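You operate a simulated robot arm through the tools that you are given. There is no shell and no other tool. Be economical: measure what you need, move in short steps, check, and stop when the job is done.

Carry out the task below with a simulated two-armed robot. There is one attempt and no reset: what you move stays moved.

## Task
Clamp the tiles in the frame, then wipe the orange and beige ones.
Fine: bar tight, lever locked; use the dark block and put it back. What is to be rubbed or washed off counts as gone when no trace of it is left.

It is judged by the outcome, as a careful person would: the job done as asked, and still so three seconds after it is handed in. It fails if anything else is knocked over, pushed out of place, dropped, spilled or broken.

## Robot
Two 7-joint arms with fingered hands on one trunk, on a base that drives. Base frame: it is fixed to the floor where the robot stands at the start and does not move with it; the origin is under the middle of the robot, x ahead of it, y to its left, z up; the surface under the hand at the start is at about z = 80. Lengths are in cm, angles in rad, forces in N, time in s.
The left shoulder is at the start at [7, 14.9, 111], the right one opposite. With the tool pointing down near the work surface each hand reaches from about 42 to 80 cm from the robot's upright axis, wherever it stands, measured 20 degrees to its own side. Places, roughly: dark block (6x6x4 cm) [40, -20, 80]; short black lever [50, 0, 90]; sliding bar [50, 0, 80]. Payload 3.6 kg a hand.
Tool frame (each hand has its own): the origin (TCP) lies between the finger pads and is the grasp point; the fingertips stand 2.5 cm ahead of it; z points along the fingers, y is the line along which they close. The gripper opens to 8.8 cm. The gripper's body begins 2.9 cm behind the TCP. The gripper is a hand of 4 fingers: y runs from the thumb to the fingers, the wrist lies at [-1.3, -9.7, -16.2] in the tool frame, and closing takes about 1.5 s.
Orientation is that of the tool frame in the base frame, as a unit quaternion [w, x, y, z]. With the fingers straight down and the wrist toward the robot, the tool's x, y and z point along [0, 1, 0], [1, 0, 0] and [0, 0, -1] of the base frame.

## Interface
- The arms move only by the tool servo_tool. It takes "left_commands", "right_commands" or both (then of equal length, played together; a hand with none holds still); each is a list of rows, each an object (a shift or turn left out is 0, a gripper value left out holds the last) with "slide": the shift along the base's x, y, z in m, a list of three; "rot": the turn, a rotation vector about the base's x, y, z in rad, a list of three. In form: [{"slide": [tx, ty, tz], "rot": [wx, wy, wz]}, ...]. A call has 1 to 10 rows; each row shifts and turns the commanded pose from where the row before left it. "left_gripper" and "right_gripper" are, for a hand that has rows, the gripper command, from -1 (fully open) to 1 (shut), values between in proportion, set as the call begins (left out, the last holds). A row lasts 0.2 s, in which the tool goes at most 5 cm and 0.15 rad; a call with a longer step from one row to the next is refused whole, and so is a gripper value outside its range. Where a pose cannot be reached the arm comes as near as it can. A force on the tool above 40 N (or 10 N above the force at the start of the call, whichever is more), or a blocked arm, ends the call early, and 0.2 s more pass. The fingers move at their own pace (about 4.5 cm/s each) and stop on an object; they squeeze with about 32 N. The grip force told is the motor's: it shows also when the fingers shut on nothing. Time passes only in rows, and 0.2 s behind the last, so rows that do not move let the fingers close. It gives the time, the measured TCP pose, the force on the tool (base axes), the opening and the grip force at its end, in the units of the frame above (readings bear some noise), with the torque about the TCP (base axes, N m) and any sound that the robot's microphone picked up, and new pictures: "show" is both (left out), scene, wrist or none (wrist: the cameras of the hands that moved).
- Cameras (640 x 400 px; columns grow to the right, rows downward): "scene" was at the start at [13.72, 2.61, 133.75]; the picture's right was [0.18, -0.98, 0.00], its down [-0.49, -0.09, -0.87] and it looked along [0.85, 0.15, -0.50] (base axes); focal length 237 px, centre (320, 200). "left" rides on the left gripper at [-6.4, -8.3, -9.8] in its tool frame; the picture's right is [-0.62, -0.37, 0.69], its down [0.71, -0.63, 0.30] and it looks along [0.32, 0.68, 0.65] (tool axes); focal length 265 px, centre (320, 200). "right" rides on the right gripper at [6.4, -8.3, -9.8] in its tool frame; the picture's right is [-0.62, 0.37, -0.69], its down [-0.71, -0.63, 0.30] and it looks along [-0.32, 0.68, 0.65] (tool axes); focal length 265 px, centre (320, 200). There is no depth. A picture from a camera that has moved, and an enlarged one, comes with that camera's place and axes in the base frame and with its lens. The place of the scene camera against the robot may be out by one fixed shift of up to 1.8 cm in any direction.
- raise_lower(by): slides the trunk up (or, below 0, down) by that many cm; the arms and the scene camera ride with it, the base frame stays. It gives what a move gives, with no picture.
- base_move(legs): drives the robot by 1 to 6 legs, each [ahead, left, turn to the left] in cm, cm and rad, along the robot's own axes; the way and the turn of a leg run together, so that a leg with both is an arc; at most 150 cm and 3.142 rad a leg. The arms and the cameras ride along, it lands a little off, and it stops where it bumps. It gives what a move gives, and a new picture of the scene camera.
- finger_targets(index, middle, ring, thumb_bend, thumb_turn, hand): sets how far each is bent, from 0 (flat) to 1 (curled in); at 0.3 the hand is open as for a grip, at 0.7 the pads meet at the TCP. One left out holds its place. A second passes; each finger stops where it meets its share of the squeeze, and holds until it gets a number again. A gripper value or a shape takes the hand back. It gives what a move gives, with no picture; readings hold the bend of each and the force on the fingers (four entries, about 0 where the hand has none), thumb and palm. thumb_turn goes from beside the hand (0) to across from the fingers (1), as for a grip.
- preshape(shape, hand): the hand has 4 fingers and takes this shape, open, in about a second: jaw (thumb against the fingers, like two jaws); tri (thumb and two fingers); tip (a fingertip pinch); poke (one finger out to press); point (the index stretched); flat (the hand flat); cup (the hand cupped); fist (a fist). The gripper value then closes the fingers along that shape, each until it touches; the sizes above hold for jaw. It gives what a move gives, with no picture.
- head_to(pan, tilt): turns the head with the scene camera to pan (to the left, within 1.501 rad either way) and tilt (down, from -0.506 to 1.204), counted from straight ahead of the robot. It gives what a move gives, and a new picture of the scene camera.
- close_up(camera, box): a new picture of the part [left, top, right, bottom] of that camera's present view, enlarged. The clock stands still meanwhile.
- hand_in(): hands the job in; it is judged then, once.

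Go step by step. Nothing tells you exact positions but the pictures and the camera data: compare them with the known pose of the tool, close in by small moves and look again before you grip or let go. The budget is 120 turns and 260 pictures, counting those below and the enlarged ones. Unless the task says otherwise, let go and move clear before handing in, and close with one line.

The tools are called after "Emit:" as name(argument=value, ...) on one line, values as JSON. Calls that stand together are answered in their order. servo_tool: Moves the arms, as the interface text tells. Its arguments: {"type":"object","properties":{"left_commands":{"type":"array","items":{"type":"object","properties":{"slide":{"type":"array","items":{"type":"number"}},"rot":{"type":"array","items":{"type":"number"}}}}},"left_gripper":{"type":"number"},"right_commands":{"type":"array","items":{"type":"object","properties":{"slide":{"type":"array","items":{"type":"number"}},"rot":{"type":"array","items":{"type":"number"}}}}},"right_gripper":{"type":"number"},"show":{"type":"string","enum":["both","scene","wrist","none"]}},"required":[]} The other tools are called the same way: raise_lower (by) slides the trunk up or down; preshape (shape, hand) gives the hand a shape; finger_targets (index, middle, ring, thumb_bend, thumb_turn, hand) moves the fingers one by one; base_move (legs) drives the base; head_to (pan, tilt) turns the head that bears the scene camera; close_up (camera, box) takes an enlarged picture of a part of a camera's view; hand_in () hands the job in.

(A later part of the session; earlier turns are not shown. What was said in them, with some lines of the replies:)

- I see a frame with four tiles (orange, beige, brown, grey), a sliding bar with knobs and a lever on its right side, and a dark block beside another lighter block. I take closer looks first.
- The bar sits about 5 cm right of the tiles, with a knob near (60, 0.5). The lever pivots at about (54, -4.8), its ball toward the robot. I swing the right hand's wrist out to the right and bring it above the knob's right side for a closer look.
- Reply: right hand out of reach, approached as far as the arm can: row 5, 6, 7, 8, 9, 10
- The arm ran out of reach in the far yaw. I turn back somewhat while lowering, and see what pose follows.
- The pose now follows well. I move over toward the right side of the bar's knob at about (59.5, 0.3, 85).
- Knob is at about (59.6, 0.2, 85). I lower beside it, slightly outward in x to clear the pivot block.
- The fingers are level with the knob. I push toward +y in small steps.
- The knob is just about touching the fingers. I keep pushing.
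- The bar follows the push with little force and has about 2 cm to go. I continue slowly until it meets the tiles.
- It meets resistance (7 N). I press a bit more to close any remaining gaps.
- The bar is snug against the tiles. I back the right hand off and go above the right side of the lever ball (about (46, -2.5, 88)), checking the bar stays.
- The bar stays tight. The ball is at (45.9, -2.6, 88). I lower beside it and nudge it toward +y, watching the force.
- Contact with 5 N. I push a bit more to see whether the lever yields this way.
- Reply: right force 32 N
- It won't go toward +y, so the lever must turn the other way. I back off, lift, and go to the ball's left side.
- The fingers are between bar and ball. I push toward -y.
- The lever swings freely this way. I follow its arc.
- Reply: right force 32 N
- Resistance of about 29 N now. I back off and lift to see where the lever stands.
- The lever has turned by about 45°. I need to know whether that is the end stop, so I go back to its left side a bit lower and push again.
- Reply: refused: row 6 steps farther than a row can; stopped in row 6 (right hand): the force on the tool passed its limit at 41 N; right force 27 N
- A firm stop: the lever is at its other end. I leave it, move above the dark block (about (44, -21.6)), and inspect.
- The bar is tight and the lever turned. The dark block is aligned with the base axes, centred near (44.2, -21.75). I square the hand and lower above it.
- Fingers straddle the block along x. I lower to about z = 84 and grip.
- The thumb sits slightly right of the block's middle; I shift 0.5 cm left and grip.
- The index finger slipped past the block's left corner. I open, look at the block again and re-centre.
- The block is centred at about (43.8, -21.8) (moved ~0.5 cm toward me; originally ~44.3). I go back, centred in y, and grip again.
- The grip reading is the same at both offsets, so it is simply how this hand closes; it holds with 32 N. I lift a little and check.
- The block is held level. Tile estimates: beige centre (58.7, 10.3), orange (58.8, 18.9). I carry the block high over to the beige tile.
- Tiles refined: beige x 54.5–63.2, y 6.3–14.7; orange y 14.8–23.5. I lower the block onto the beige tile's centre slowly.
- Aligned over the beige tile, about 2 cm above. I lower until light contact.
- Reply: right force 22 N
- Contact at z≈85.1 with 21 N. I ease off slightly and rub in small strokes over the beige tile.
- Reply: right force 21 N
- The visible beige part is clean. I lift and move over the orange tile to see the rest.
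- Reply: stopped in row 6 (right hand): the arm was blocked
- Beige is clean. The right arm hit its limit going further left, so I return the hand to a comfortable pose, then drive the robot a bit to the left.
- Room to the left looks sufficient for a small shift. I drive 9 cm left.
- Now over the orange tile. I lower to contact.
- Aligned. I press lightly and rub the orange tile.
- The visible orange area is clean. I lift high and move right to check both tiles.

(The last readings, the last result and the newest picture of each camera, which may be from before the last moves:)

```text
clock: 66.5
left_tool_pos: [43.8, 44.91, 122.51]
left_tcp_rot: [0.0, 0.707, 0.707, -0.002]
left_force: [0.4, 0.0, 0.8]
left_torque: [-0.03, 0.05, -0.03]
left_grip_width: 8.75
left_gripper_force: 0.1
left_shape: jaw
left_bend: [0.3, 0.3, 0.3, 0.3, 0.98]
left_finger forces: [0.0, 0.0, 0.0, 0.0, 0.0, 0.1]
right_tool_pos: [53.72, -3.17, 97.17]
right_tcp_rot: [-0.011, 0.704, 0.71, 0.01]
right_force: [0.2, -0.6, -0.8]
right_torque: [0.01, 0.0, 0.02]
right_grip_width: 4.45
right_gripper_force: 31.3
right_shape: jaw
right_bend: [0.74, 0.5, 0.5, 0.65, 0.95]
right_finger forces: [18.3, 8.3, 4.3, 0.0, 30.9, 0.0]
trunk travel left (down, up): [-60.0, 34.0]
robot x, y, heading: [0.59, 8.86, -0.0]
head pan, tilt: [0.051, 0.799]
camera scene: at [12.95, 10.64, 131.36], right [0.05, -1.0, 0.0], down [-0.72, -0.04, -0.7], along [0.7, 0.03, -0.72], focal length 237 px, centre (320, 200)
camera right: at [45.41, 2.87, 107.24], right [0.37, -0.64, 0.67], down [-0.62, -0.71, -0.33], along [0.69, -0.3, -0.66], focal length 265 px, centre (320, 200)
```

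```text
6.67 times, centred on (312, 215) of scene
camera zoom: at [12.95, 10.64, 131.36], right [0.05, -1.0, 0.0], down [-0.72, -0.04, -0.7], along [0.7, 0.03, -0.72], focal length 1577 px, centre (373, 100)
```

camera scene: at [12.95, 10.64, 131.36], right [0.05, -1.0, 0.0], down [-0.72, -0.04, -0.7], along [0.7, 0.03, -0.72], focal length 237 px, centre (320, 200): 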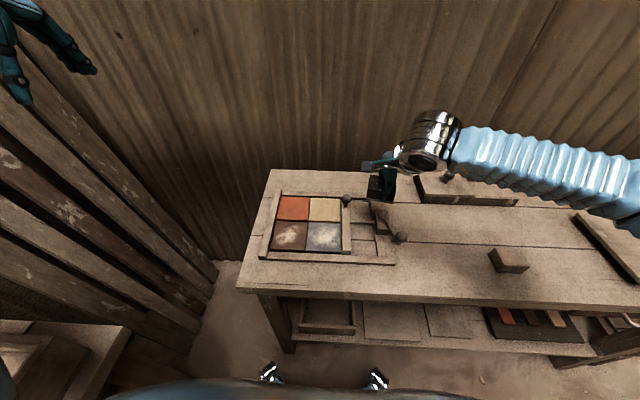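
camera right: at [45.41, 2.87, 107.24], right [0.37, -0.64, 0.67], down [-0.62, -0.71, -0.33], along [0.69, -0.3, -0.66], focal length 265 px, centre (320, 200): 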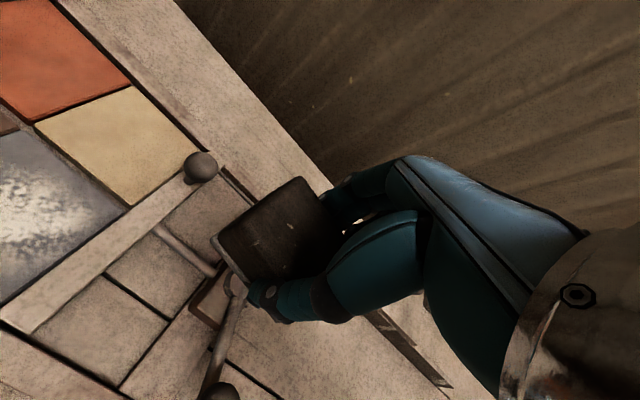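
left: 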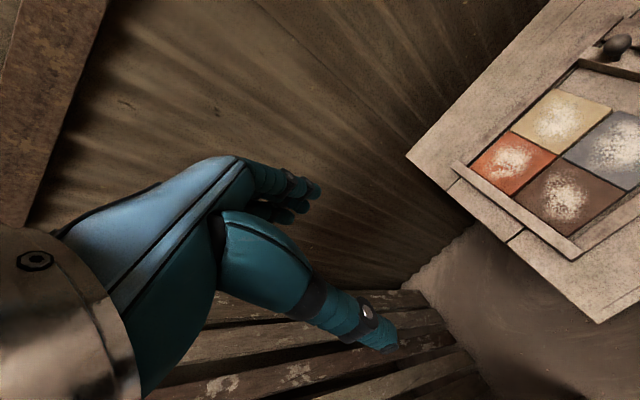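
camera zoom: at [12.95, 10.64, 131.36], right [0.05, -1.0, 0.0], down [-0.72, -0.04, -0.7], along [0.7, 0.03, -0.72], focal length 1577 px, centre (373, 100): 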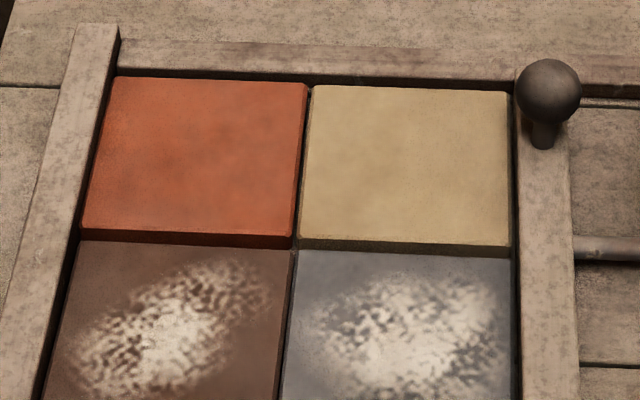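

Both tiles are clean. I check the bar-to-tile contact closely before returning the block.

Emit:
close_up(camera="right", box=[0, 100, 240, 340])

Emit:
close_up(camera="scene", box=[325, 190, 365, 260])

```text
1.67 times, centred on (120, 220) of right
camera zoom: at [45.41, 2.87, 107.24], right [0.37, -0.64, 0.67], down [-0.62, -0.71, -0.33], along [0.69, -0.3, -0.66], focal length 442 px, centre (653, 167)
```

zoom: 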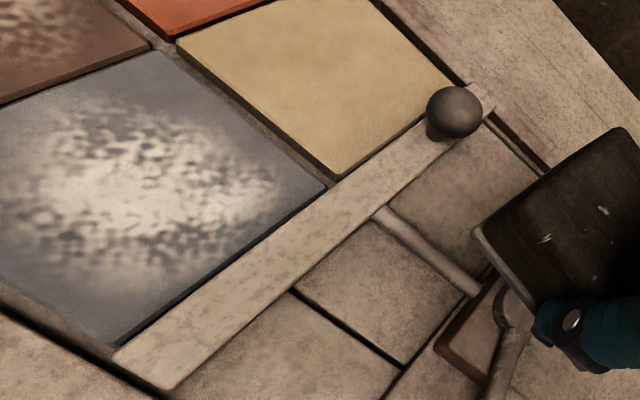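

```text
5.71 times, centred on (345, 225) of scene
camera zoom: at [12.95, 10.64, 131.36], right [0.05, -1.0, 0.0], down [-0.72, -0.04, -0.7], along [0.7, 0.03, -0.72], focal length 1352 px, centre (177, 57)
```

zoom: 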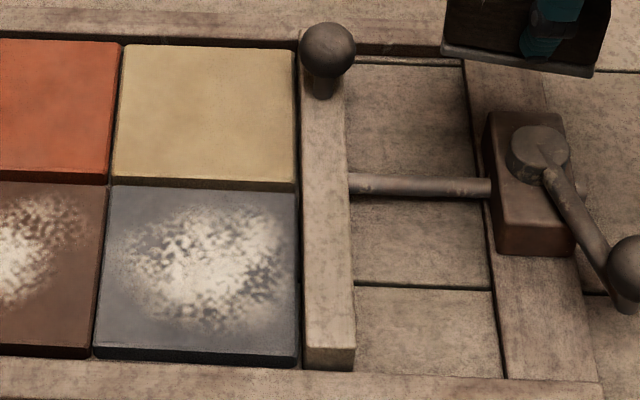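

The bar is flush. I carry the block back above its original spot (TCP target about (44.7, -22.2)).

Emit:
servo_tool(right_commands=[{"slide": [-0.015, -0.038, 0]}, {"slide": [-0.02, -0.038, 0]}, {"slide": [-0.02, -0.038, 0]}, {"slide": [-0.02, -0.038, 0], "rot": [-0.013, 0, -0.008]}, {"slide": [-0.015, -0.038, 0]}, {}], show="none")

Emit:
base_move(legs=[[0, -4.5, 0]])

```text
clock: 67.9
left_tool_pos: [43.77, 44.9, 122.56]
left_tcp_rot: [-0.001, 0.706, 0.708, -0.001]
left_force: [0.4, 0.4, 0.4]
left_torque: [-0.01, 0.01, 0.02]
left_grip_width: 8.77
left_gripper_force: 0.1
left_shape: jaw
left_bend: [0.3, 0.3, 0.3, 0.3, 0.98]
left_finger forces: [0.1, 0.0, 0.0, 0.0, 0.1, 0.0]
right_tool_pos: [44.94, -22.53, 97.05]
right_tcp_rot: [-0.007, 0.707, 0.707, 0.007]
right_force: [-0.1, -0.6, -0.7]
right_torque: [0.0, 0.02, -0.03]
right_grip_width: 4.45
right_gripper_force: 31.9
right_shape: jaw
right_bend: [0.74, 0.5, 0.5, 0.65, 0.95]
right_finger forces: [18.2, 8.2, 4.2, 0.0, 30.6, 0.0]
trunk travel left (down, up): [-60.0, 34.0]
robot x, y, heading: [-0.04, 9.05, 0.002]
head pan, tilt: [0.051, 0.799]
```

```text
clock: 69.2
left_tool_pos: [43.68, 40.46, 122.66]
left_tcp_rot: [-0.001, 0.707, 0.707, 0.0]
left_force: [1.3, 0.1, 0.0]
left_torque: [-0.01, 0.0, -0.02]
left_grip_width: 8.77
left_gripper_force: 0.0
left_shape: jaw
left_bend: [0.3, 0.3, 0.3, 0.3, 0.98]
left_finger forces: [0.0, 0.0, 0.0, 0.0, 0.0, 0.0]
right_tool_pos: [44.86, -26.93, 97.09]
right_tcp_rot: [-0.007, 0.707, 0.707, 0.007]
right_force: [0.2, 0.3, -0.9]
right_torque: [-0.01, 0.0, 0.01]
right_grip_width: 4.45
right_gripper_force: 32.1
right_shape: jaw
right_bend: [0.74, 0.5, 0.5, 0.65, 0.95]
right_finger forces: [18.2, 8.2, 4.3, 0.1, 30.7, 0.0]
trunk travel left (down, up): [-60.0, 34.0]
robot x, y, heading: [-0.08, 4.23, 0.006]
head pan, tilt: [0.051, 0.799]
camera scene: at [12.88, 5.66, 131.37], right [0.05, -1.0, 0.0], down [-0.72, -0.04, -0.7], along [0.7, 0.04, -0.72], focal length 237 px, centre (320, 200)
```

scene: 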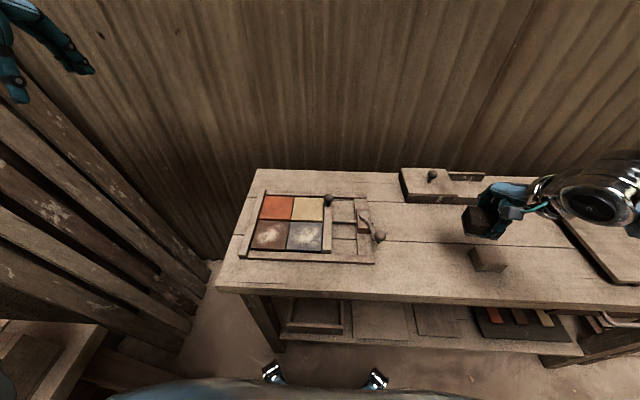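

I drive the rest of the way back to the original stance so pictures compare directly, then bring the hand over the spot.

Emit:
base_move(legs=[[0, -4.2, -0.004]])

Emit:
servo_tool(right_commands=[{"slide": [0, 0.045, 0]}, {"slide": [0, 0.044, 0]}, {"slide": [0, 0, -0.03]}, {"slide": [0, 0, -0.03]}, {}])

```text
clock: 70.4
left_tool_pos: [43.99, 36.04, 122.78]
left_tcp_rot: [0.0, 0.708, 0.706, 0.0]
left_force: [-0.3, -1.0, -1.1]
left_torque: [0.0, -0.01, -0.03]
left_grip_width: 8.76
left_gripper_force: 0.1
left_shape: jaw
left_bend: [0.3, 0.3, 0.3, 0.3, 0.98]
left_finger forces: [0.0, 0.0, 0.1, 0.0, 0.0, 0.0]
right_tool_pos: [44.81, -31.39, 97.12]
right_tcp_rot: [-0.006, 0.709, 0.705, 0.007]
right_force: [-0.3, -0.4, -0.9]
right_torque: [0.0, -0.03, -0.01]
right_grip_width: 4.47
right_gripper_force: 32.1
right_shape: jaw
right_bend: [0.74, 0.5, 0.5, 0.65, 0.95]
right_finger forces: [18.1, 8.2, 4.2, 0.1, 30.6, 0.1]
trunk travel left (down, up): [-60.0, 34.0]
robot x, y, heading: [-0.05, -0.36, -0.004]
head pan, tilt: [0.051, 0.799]
camera scene: at [12.85, 1.13, 131.38], right [0.05, -1.0, 0.0], down [-0.72, -0.03, -0.7], along [0.7, 0.03, -0.72], focal length 237 px, centre (320, 200)
```

scene: 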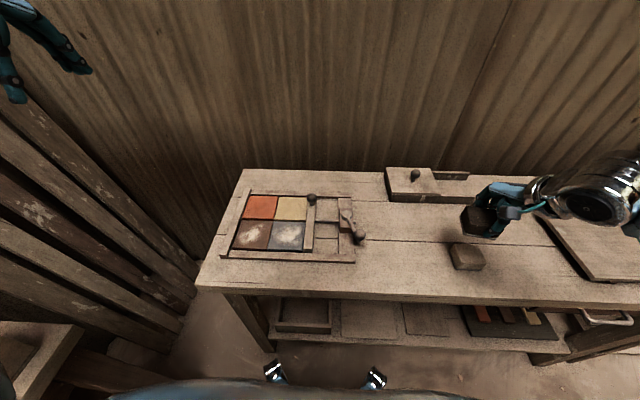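

```text
clock: 71.6
left_tool_pos: [43.85, 36.12, 122.66]
left_tcp_rot: [0.0, 0.709, 0.706, 0.0]
left_force: [0.6, 0.3, -0.3]
left_torque: [-0.02, 0.01, 0.0]
left_grip_width: 8.77
left_gripper_force: 0.2
left_shape: jaw
left_bend: [0.3, 0.3, 0.3, 0.3, 0.98]
left_finger forces: [0.0, 0.1, 0.0, 0.0, 0.0, 0.1]
right_tool_pos: [44.86, -22.58, 91.29]
right_tcp_rot: [-0.007, 0.709, 0.706, 0.008]
right_force: [0.1, -1.1, -0.8]
right_torque: [0.01, 0.02, 0.01]
right_grip_width: 4.43
right_gripper_force: 31.7
right_shape: jaw
right_bend: [0.74, 0.5, 0.5, 0.65, 0.95]
right_finger forces: [18.1, 8.0, 4.3, 0.0, 30.5, 0.1]
trunk travel left (down, up): [-60.0, 34.0]
robot x, y, heading: [0.07, -0.29, -0.005]
head pan, tilt: [0.051, 0.799]
camera scene: at [12.86, 1.16, 131.37], right [0.05, -1.0, 0.0], down [-0.72, -0.03, -0.7], along [0.7, 0.03, -0.72], focal length 237 px, centre (320, 200)
camera right: at [36.51, -16.32, 101.36], right [0.36, -0.64, 0.68], down [-0.63, -0.7, -0.32], along [0.68, -0.32, -0.66], focal length 265 px, centre (320, 200)
```

scene: 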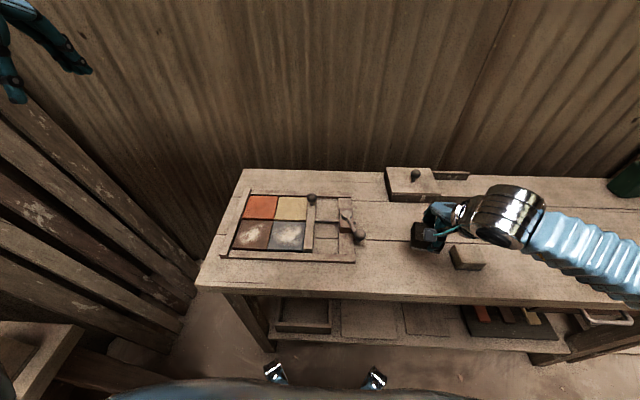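
right: 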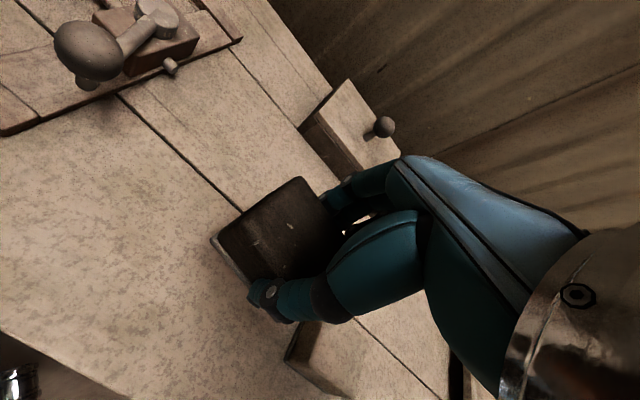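

Nearly there; I shift slightly left and lower to the table.

Emit:
servo_tool(right_commands=[{"slide": [-0.001, 0.004, -0.03]}, {"slide": [0, 0, -0.025]}, {"slide": [0, 0, -0.01]}, {"slide": [0, 0, -0.004]}, {}])

Emit:
close_up(camera="scene", box=[380, 210, 508, 290])

```text
clock: 72.8
left_tool_pos: [43.81, 36.09, 122.63]
left_tcp_rot: [0.0, 0.708, 0.706, 0.0]
left_force: [-1.0, -0.1, 0.1]
left_torque: [0.0, -0.01, 0.0]
left_grip_width: 8.77
left_gripper_force: 0.0
left_shape: jaw
left_bend: [0.3, 0.3, 0.3, 0.3, 0.98]
left_finger forces: [0.0, 0.1, 0.0, 0.0, 0.0, 0.0]
right_tool_pos: [44.57, -22.17, 84.35]
right_tcp_rot: [-0.006, 0.709, 0.705, 0.007]
right_force: [-0.1, 0.4, -1.1]
right_torque: [0.01, 0.0, 0.02]
right_grip_width: 4.48
right_gripper_force: 32.3
right_shape: jaw
right_bend: [0.74, 0.5, 0.5, 0.65, 0.95]
right_finger forces: [18.1, 8.0, 4.2, 0.0, 30.3, 0.0]
trunk travel left (down, up): [-60.0, 34.0]
robot x, y, heading: [-0.25, -0.08, -0.004]
head pan, tilt: [0.051, 0.799]
camera scene: at [12.79, 1.1, 131.37], right [0.05, -1.0, 0.0], down [-0.72, -0.03, -0.7], along [0.7, 0.03, -0.72], focal length 237 px, centre (320, 200)
camera right: at [36.23, -15.91, 94.29], right [0.36, -0.64, 0.68], down [-0.63, -0.7, -0.32], along [0.68, -0.32, -0.66], focal length 265 px, centre (320, 200)
```

scene: 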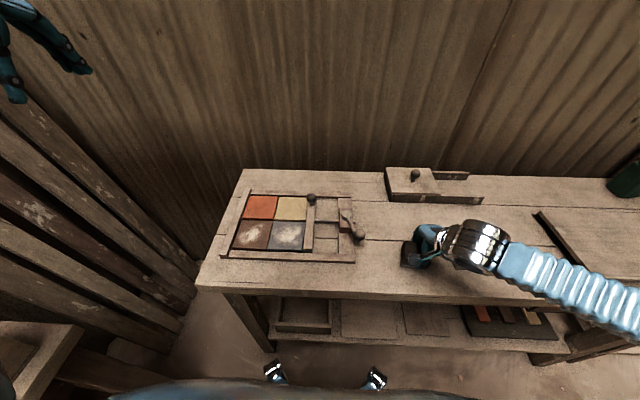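
right: 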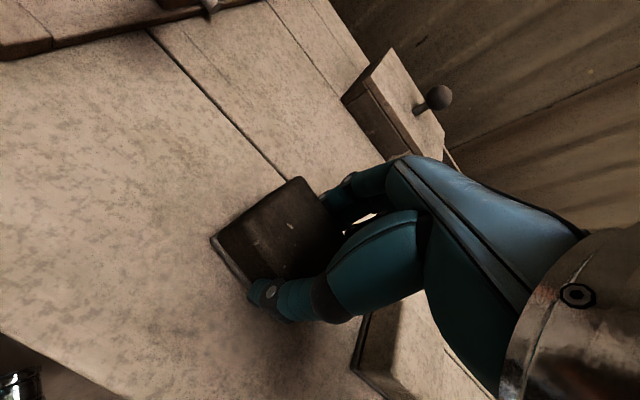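

```text
5.00 times, centred on (444, 250) of scene
camera zoom: at [12.79, 1.1, 131.37], right [0.05, -1.0, 0.0], down [-0.72, -0.03, -0.7], along [0.7, 0.03, -0.72], focal length 1183 px, centre (-300, -50)
```

zoom: 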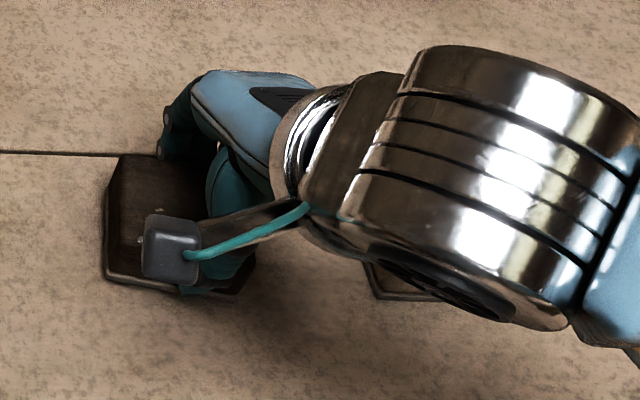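

Compared with the reference light block, the dark block is about 0.8 cm too far left. I correct and set it down.

Emit:
servo_tool(right_commands=[{"slide": [0, -0.008, 0]}, {"slide": [0, 0, -0.002]}, {"slide": [0, 0, -0.002]}, {"slide": [0, 0, -0.001]}], show="none")

Emit:
close_up(camera="scene", box=[380, 210, 508, 290])

```text
clock: 73.8
left_tool_pos: [43.72, 36.06, 122.51]
left_tcp_rot: [0.0, 0.708, 0.706, 0.0]
left_force: [0.3, -0.5, 0.3]
left_torque: [0.0, 0.0, 0.02]
left_grip_width: 8.76
left_gripper_force: 0.0
left_shape: jaw
left_bend: [0.3, 0.3, 0.3, 0.3, 0.98]
left_finger forces: [0.0, 0.0, 0.1, 0.0, 0.0, 0.0]
right_tool_pos: [44.73, -22.89, 83.79]
right_tcp_rot: [-0.006, 0.709, 0.705, 0.008]
right_force: [0.3, -0.3, 0.4]
right_torque: [0.0, 0.0, 0.03]
right_grip_width: 4.46
right_gripper_force: 32.2
right_shape: jaw
right_bend: [0.74, 0.5, 0.5, 0.65, 0.95]
right_finger forces: [18.1, 8.1, 4.1, 0.0, 30.4, 0.0]
trunk travel left (down, up): [-60.0, 34.0]
robot x, y, heading: [-0.01, -0.42, -0.005]
head pan, tilt: [0.051, 0.799]
```

```text
5.00 times, centred on (444, 250) of scene
camera zoom: at [12.8, 1.1, 131.38], right [0.05, -1.0, 0.0], down [-0.72, -0.03, -0.7], along [0.7, 0.03, -0.72], focal length 1183 px, centre (-300, -50)
```

zoom: 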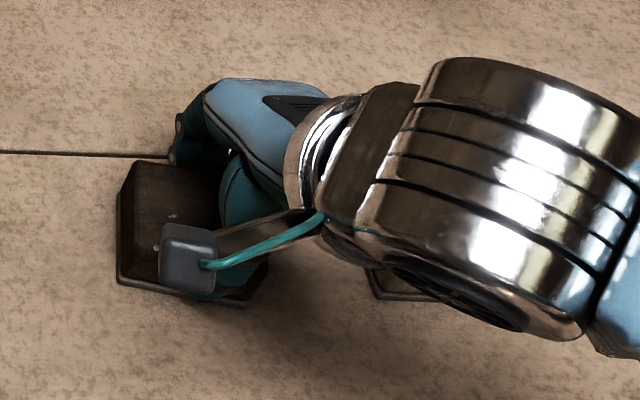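

Emit:
servo_tool(right_commands=[{"slide": [-0.001, -0.003, -0.001]}, {"slide": [0, 0, -0.001]}, {"slide": [0, 0, -0.001]}, {}], show="none")

Emit:
close_up(camera="right", box=[180, 150, 420, 350])

Emit:
close_up(camera="scene", box=[380, 210, 508, 290])

```text
clock: 74.8
left_tool_pos: [43.68, 36.2, 122.8]
left_tcp_rot: [0.001, 0.708, 0.706, 0.0]
left_force: [-0.5, 0.1, 0.6]
left_torque: [-0.03, 0.0, 0.0]
left_grip_width: 8.74
left_gripper_force: 0.1
left_shape: jaw
left_bend: [0.3, 0.3, 0.3, 0.3, 0.98]
left_finger forces: [0.0, 0.0, 0.1, 0.0, 0.0, 0.0]
right_tool_pos: [44.52, -23.16, 83.64]
right_tcp_rot: [-0.005, 0.71, 0.705, 0.009]
right_force: [2.7, 2.1, 14.4]
right_torque: [0.04, 0.0, -0.03]
right_grip_width: 4.44
right_gripper_force: 32.1
right_shape: jaw
right_bend: [0.74, 0.5, 0.5, 0.65, 0.95]
right_finger forces: [19.3, 8.8, 4.6, 0.1, 29.7, 0.0]
trunk travel left (down, up): [-60.0, 34.0]
robot x, y, heading: [0.0, -0.2, -0.007]
head pan, tilt: [0.051, 0.799]
```

```text
2.00 times, centred on (300, 250) of right
camera zoom: at [36.11, -16.89, 93.56], right [0.36, -0.64, 0.68], down [-0.63, -0.71, -0.32], along [0.69, -0.31, -0.66], focal length 531 px, centre (360, 100)
```

zoom: 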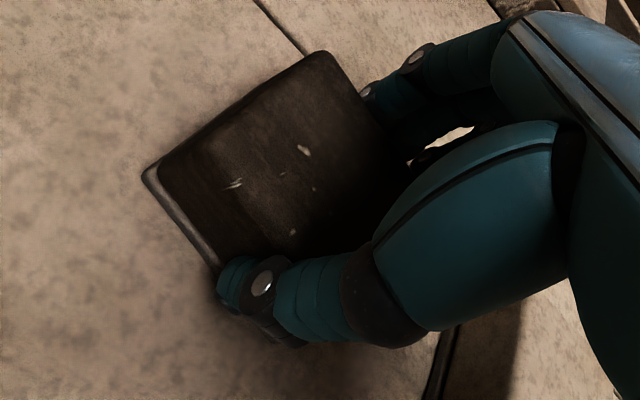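

```text
5.00 times, centred on (444, 250) of scene
camera zoom: at [12.72, 1.23, 131.4], right [0.05, -1.0, 0.0], down [-0.72, -0.03, -0.7], along [0.7, 0.03, -0.72], focal length 1183 px, centre (-300, -50)
```

zoom: 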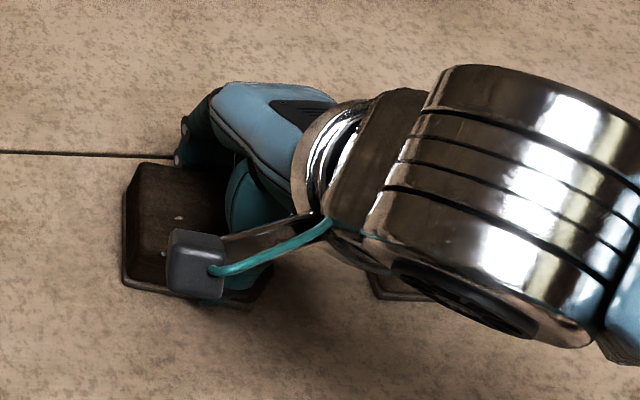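

The block has yawed about 7° in the grip. I lift a few millimetres, turn it back square, and set it down.

Emit:
servo_tool(right_commands=[{"slide": [0, 0, 0.006]}, {"rot": [0, 0, 0.07]}, {"rot": [0, 0, 0.065]}, {}], show="none")

Emit:
servo_tool(right_commands=[{"slide": [0, 0, -0.003]}, {"slide": [0, 0, -0.002]}, {}], show="none")

Emit:
close_up(camera="scene", box=[380, 210, 508, 290])

```text
clock: 75.8
left_tool_pos: [43.87, 36.06, 122.64]
left_tcp_rot: [0.0, 0.709, 0.706, 0.0]
left_force: [-0.4, 1.2, -0.3]
left_torque: [0.03, 0.0, 0.03]
left_grip_width: 8.75
left_gripper_force: 0.0
left_shape: jaw
left_bend: [0.3, 0.3, 0.3, 0.3, 0.98]
left_finger forces: [0.0, 0.0, 0.0, 0.0, 0.1, 0.0]
right_tool_pos: [44.48, -23.12, 84.02]
right_tcp_rot: [-0.007, 0.659, 0.752, 0.006]
right_force: [0.6, 0.3, 0.0]
right_torque: [0.01, 0.01, -0.01]
right_grip_width: 4.41
right_gripper_force: 31.8
right_shape: jaw
right_bend: [0.74, 0.5, 0.5, 0.65, 0.95]
right_finger forces: [18.5, 8.4, 4.3, 0.0, 31.0, 0.0]
trunk travel left (down, up): [-60.0, 34.0]
robot x, y, heading: [-0.15, 0.24, -0.002]
head pan, tilt: [0.051, 0.799]
```

```text
clock: 76.6
left_tool_pos: [43.8, 36.04, 122.82]
left_tcp_rot: [0.001, 0.708, 0.706, 0.0]
left_force: [-0.2, 0.0, -0.6]
left_torque: [-0.01, 0.0, -0.04]
left_grip_width: 8.78
left_gripper_force: 0.0
left_shape: jaw
left_bend: [0.3, 0.3, 0.3, 0.3, 0.98]
left_finger forces: [0.1, 0.0, 0.0, 0.0, 0.0, 0.1]
right_tool_pos: [44.52, -23.18, 83.72]
right_tcp_rot: [-0.006, 0.66, 0.752, 0.007]
right_force: [-0.8, -2.0, 6.4]
right_torque: [0.01, 0.02, -0.01]
right_grip_width: 4.46
right_gripper_force: 31.9
right_shape: jaw
right_bend: [0.74, 0.5, 0.5, 0.65, 0.95]
right_finger forces: [18.4, 8.3, 4.2, 0.0, 31.4, 0.0]
trunk travel left (down, up): [-60.0, 34.0]
robot x, y, heading: [0.18, -0.12, -0.006]
head pan, tilt: [0.051, 0.799]
```

```text
5.00 times, centred on (444, 250) of scene
camera zoom: at [12.76, 1.14, 131.39], right [0.05, -1.0, 0.0], down [-0.72, -0.03, -0.7], along [0.7, 0.03, -0.72], focal length 1183 px, centre (-300, -50)
```

zoom: 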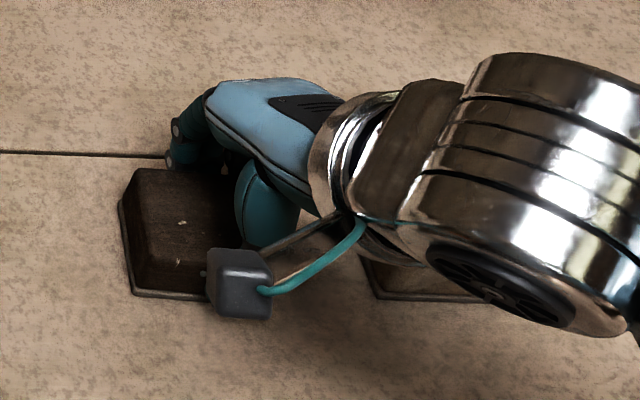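

Square again; about 0.4 cm off in x and y. I correct, set down, and release.

Emit:
servo_tool(right_commands=[{"slide": [0, 0, 0.004]}, {"slide": [0.005, 0.004, 0]}, {}, {"slide": [0, 0, -0.003]}, {"slide": [0, 0, -0.001]}, {}], show="none")

Emit:
servo_tool(right_commands=[{}, {}, {}, {}, {}, {}, {}], right_gripper=-1, show="wrist")

Emit:
close_up(camera="scene", box=[380, 210, 508, 290])

```text
clock: 78.0
left_tool_pos: [43.67, 36.07, 122.79]
left_tcp_rot: [-0.001, 0.708, 0.706, -0.001]
left_force: [-0.4, 0.7, 0.7]
left_torque: [0.02, 0.0, -0.01]
left_grip_width: 8.78
left_gripper_force: 0.0
left_shape: jaw
left_bend: [0.3, 0.3, 0.3, 0.3, 0.98]
left_finger forces: [0.0, 0.1, 0.0, 0.1, 0.0, 0.0]
right_tool_pos: [44.98, -22.73, 83.61]
right_tcp_rot: [-0.006, 0.66, 0.751, 0.008]
right_force: [0.5, -2.3, 10.7]
right_torque: [0.0, 0.08, 0.01]
right_grip_width: 4.47
right_gripper_force: 32.2
right_shape: jaw
right_bend: [0.74, 0.5, 0.5, 0.65, 0.95]
right_finger forces: [18.8, 8.5, 4.4, 0.0, 31.2, 0.1]
trunk travel left (down, up): [-60.0, 34.0]
robot x, y, heading: [0.0, -0.62, -0.006]
head pan, tilt: [0.051, 0.799]
```

```text
clock: 79.6
left_tool_pos: [43.83, 36.08, 122.67]
left_tcp_rot: [0.0, 0.708, 0.706, 0.0]
left_force: [0.2, -0.1, -0.6]
left_torque: [0.0, 0.01, -0.02]
left_grip_width: 8.75
left_gripper_force: 0.1
left_shape: jaw
left_bend: [0.3, 0.3, 0.3, 0.3, 0.98]
left_finger forces: [0.1, 0.0, 0.1, 0.0, 0.0, 0.0]
right_tool_pos: [45.16, -22.85, 83.5]
right_tcp_rot: [-0.008, 0.66, 0.751, 0.007]
right_force: [0.2, -0.7, 0.1]
right_torque: [-0.01, 0.0, -0.01]
right_grip_width: 8.78
right_gripper_force: 0.0
right_shape: jaw
right_bend: [0.3, 0.3, 0.3, 0.3, 0.98]
right_finger forces: [0.1, 0.0, 0.0, 0.0, 0.1, 0.0]
trunk travel left (down, up): [-60.0, 34.0]
robot x, y, heading: [0.02, -0.29, -0.006]
head pan, tilt: [0.051, 0.799]
camera right: at [36.01, -17.8, 93.44], right [0.45, -0.58, 0.68], down [-0.53, -0.78, -0.32], along [0.72, -0.22, -0.66], focal length 265 px, centre (320, 200)
```

right: 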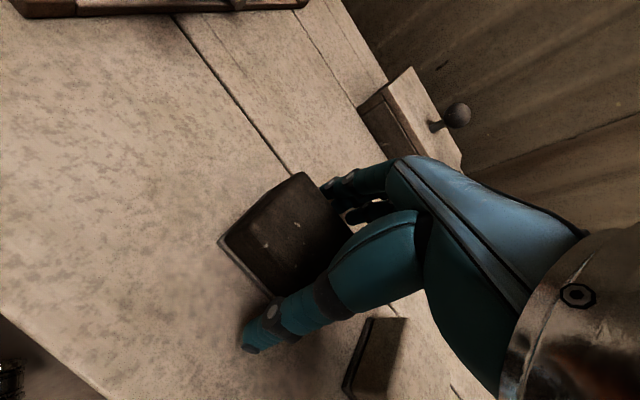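

```text
5.00 times, centred on (444, 250) of scene
camera zoom: at [12.9, 1.1, 131.36], right [0.05, -1.0, 0.0], down [-0.72, -0.03, -0.7], along [0.7, 0.03, -0.72], focal length 1183 px, centre (-300, -50)
```

zoom: 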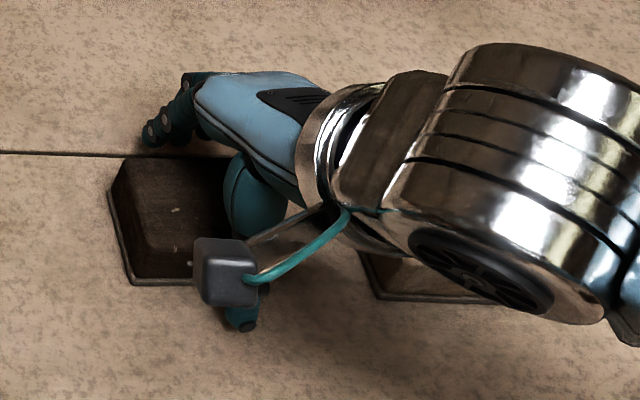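

Released. I lift straight up clear and review.

Emit:
servo_tool(right_commands=[{"slide": [0, 0, 0.03]}, {"slide": [0, 0, 0.045]}, {"slide": [0, 0, 0.045]}, {"slide": [0, -0.04, 0.02]}, {"slide": [0, -0.045, 0.02]}, {"slide": [0, -0.045, 0.02]}, {"slide": [0, -0.04, 0.02]}, {}])

Emit:
close_up(camera="scene", box=[380, 210, 508, 290])

Emit:
close_up(camera="scene", box=[215, 175, 375, 275])

```text
clock: 81.4
left_tool_pos: [43.87, 36.08, 122.61]
left_tcp_rot: [0.0, 0.709, 0.706, 0.001]
left_force: [1.0, 0.2, 0.2]
left_torque: [-0.01, 0.01, -0.02]
left_grip_width: 8.77
left_gripper_force: 0.0
left_shape: jaw
left_bend: [0.3, 0.3, 0.3, 0.3, 0.98]
left_finger forces: [0.0, 0.1, 0.0, 0.1, 0.0, 0.0]
right_tool_pos: [44.61, -39.83, 103.37]
right_tcp_rot: [-0.008, 0.66, 0.751, 0.007]
right_force: [0.2, 0.1, 0.6]
right_torque: [0.02, -0.01, -0.01]
right_grip_width: 8.78
right_gripper_force: 0.1
right_shape: jaw
right_bend: [0.3, 0.3, 0.3, 0.3, 0.98]
right_finger forces: [0.0, 0.0, 0.1, 0.0, 0.0, 0.0]
trunk travel left (down, up): [-60.0, 34.0]
robot x, y, heading: [0.04, 0.13, -0.004]
head pan, tilt: [0.051, 0.799]
camera scene: at [12.87, 1.19, 131.37], right [0.05, -1.0, 0.0], down [-0.72, -0.03, -0.7], along [0.7, 0.03, -0.72], focal length 237 px, centre (320, 200)
camera right: at [35.61, -34.75, 113.3], right [0.45, -0.58, 0.68], down [-0.53, -0.78, -0.32], along [0.72, -0.22, -0.66], focal length 265 px, centre (320, 200)
```

scene: 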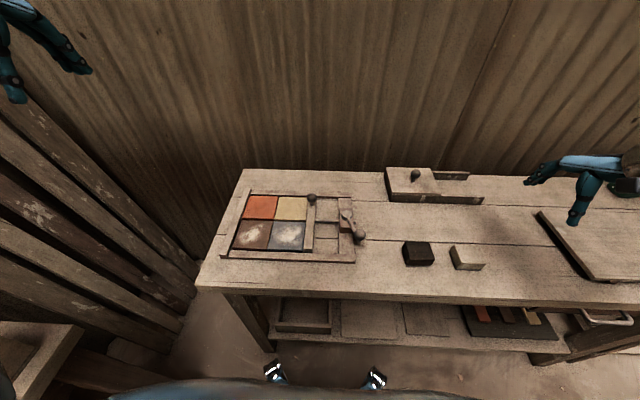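
right: 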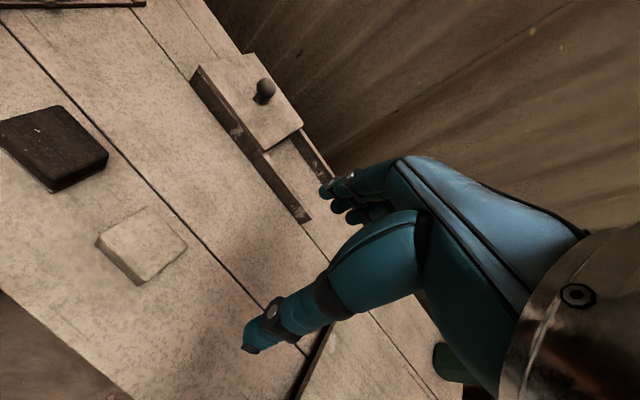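

```text
5.00 times, centred on (444, 250) of scene
camera zoom: at [12.87, 1.19, 131.37], right [0.05, -1.0, 0.0], down [-0.72, -0.03, -0.7], along [0.7, 0.03, -0.72], focal length 1183 px, centre (-300, -50)
```

zoom: 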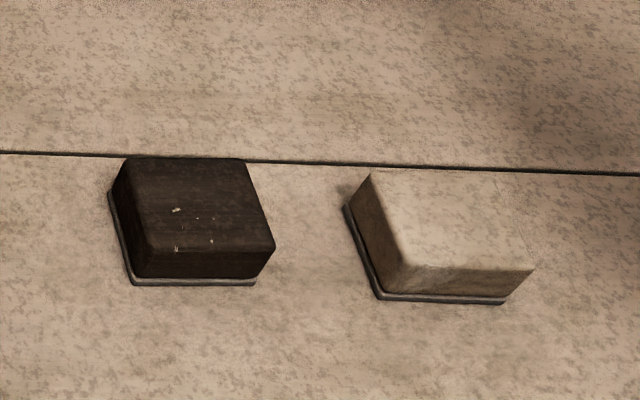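

```text
4.00 times, centred on (295, 225) of scene
camera zoom: at [12.87, 1.19, 131.37], right [0.05, -1.0, 0.0], down [-0.72, -0.03, -0.7], along [0.7, 0.03, -0.72], focal length 946 px, centre (420, 100)
```

zoom: 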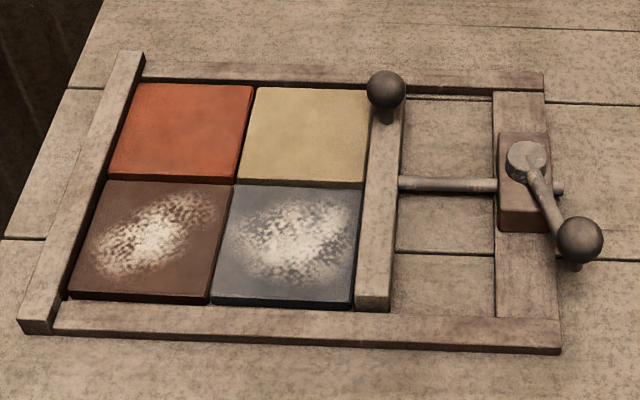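

The orange and beige tiles are clean and the other two are untouched. The bar is flush against the tiles, the lever is at its far stop, and the dark block is back within about 0.3 cm of its start. Both hands are clear, so I hand in.

Emit:
hand_in()

```text
The job is handed in.
```

I clamped the tiles with the bar tight and the lever turned to its stop, wiped the orange and beige tiles clean, and put the dark block back within about 0.3 cm of where it was. I took the stop as locked and did not pull on the bar to test it.
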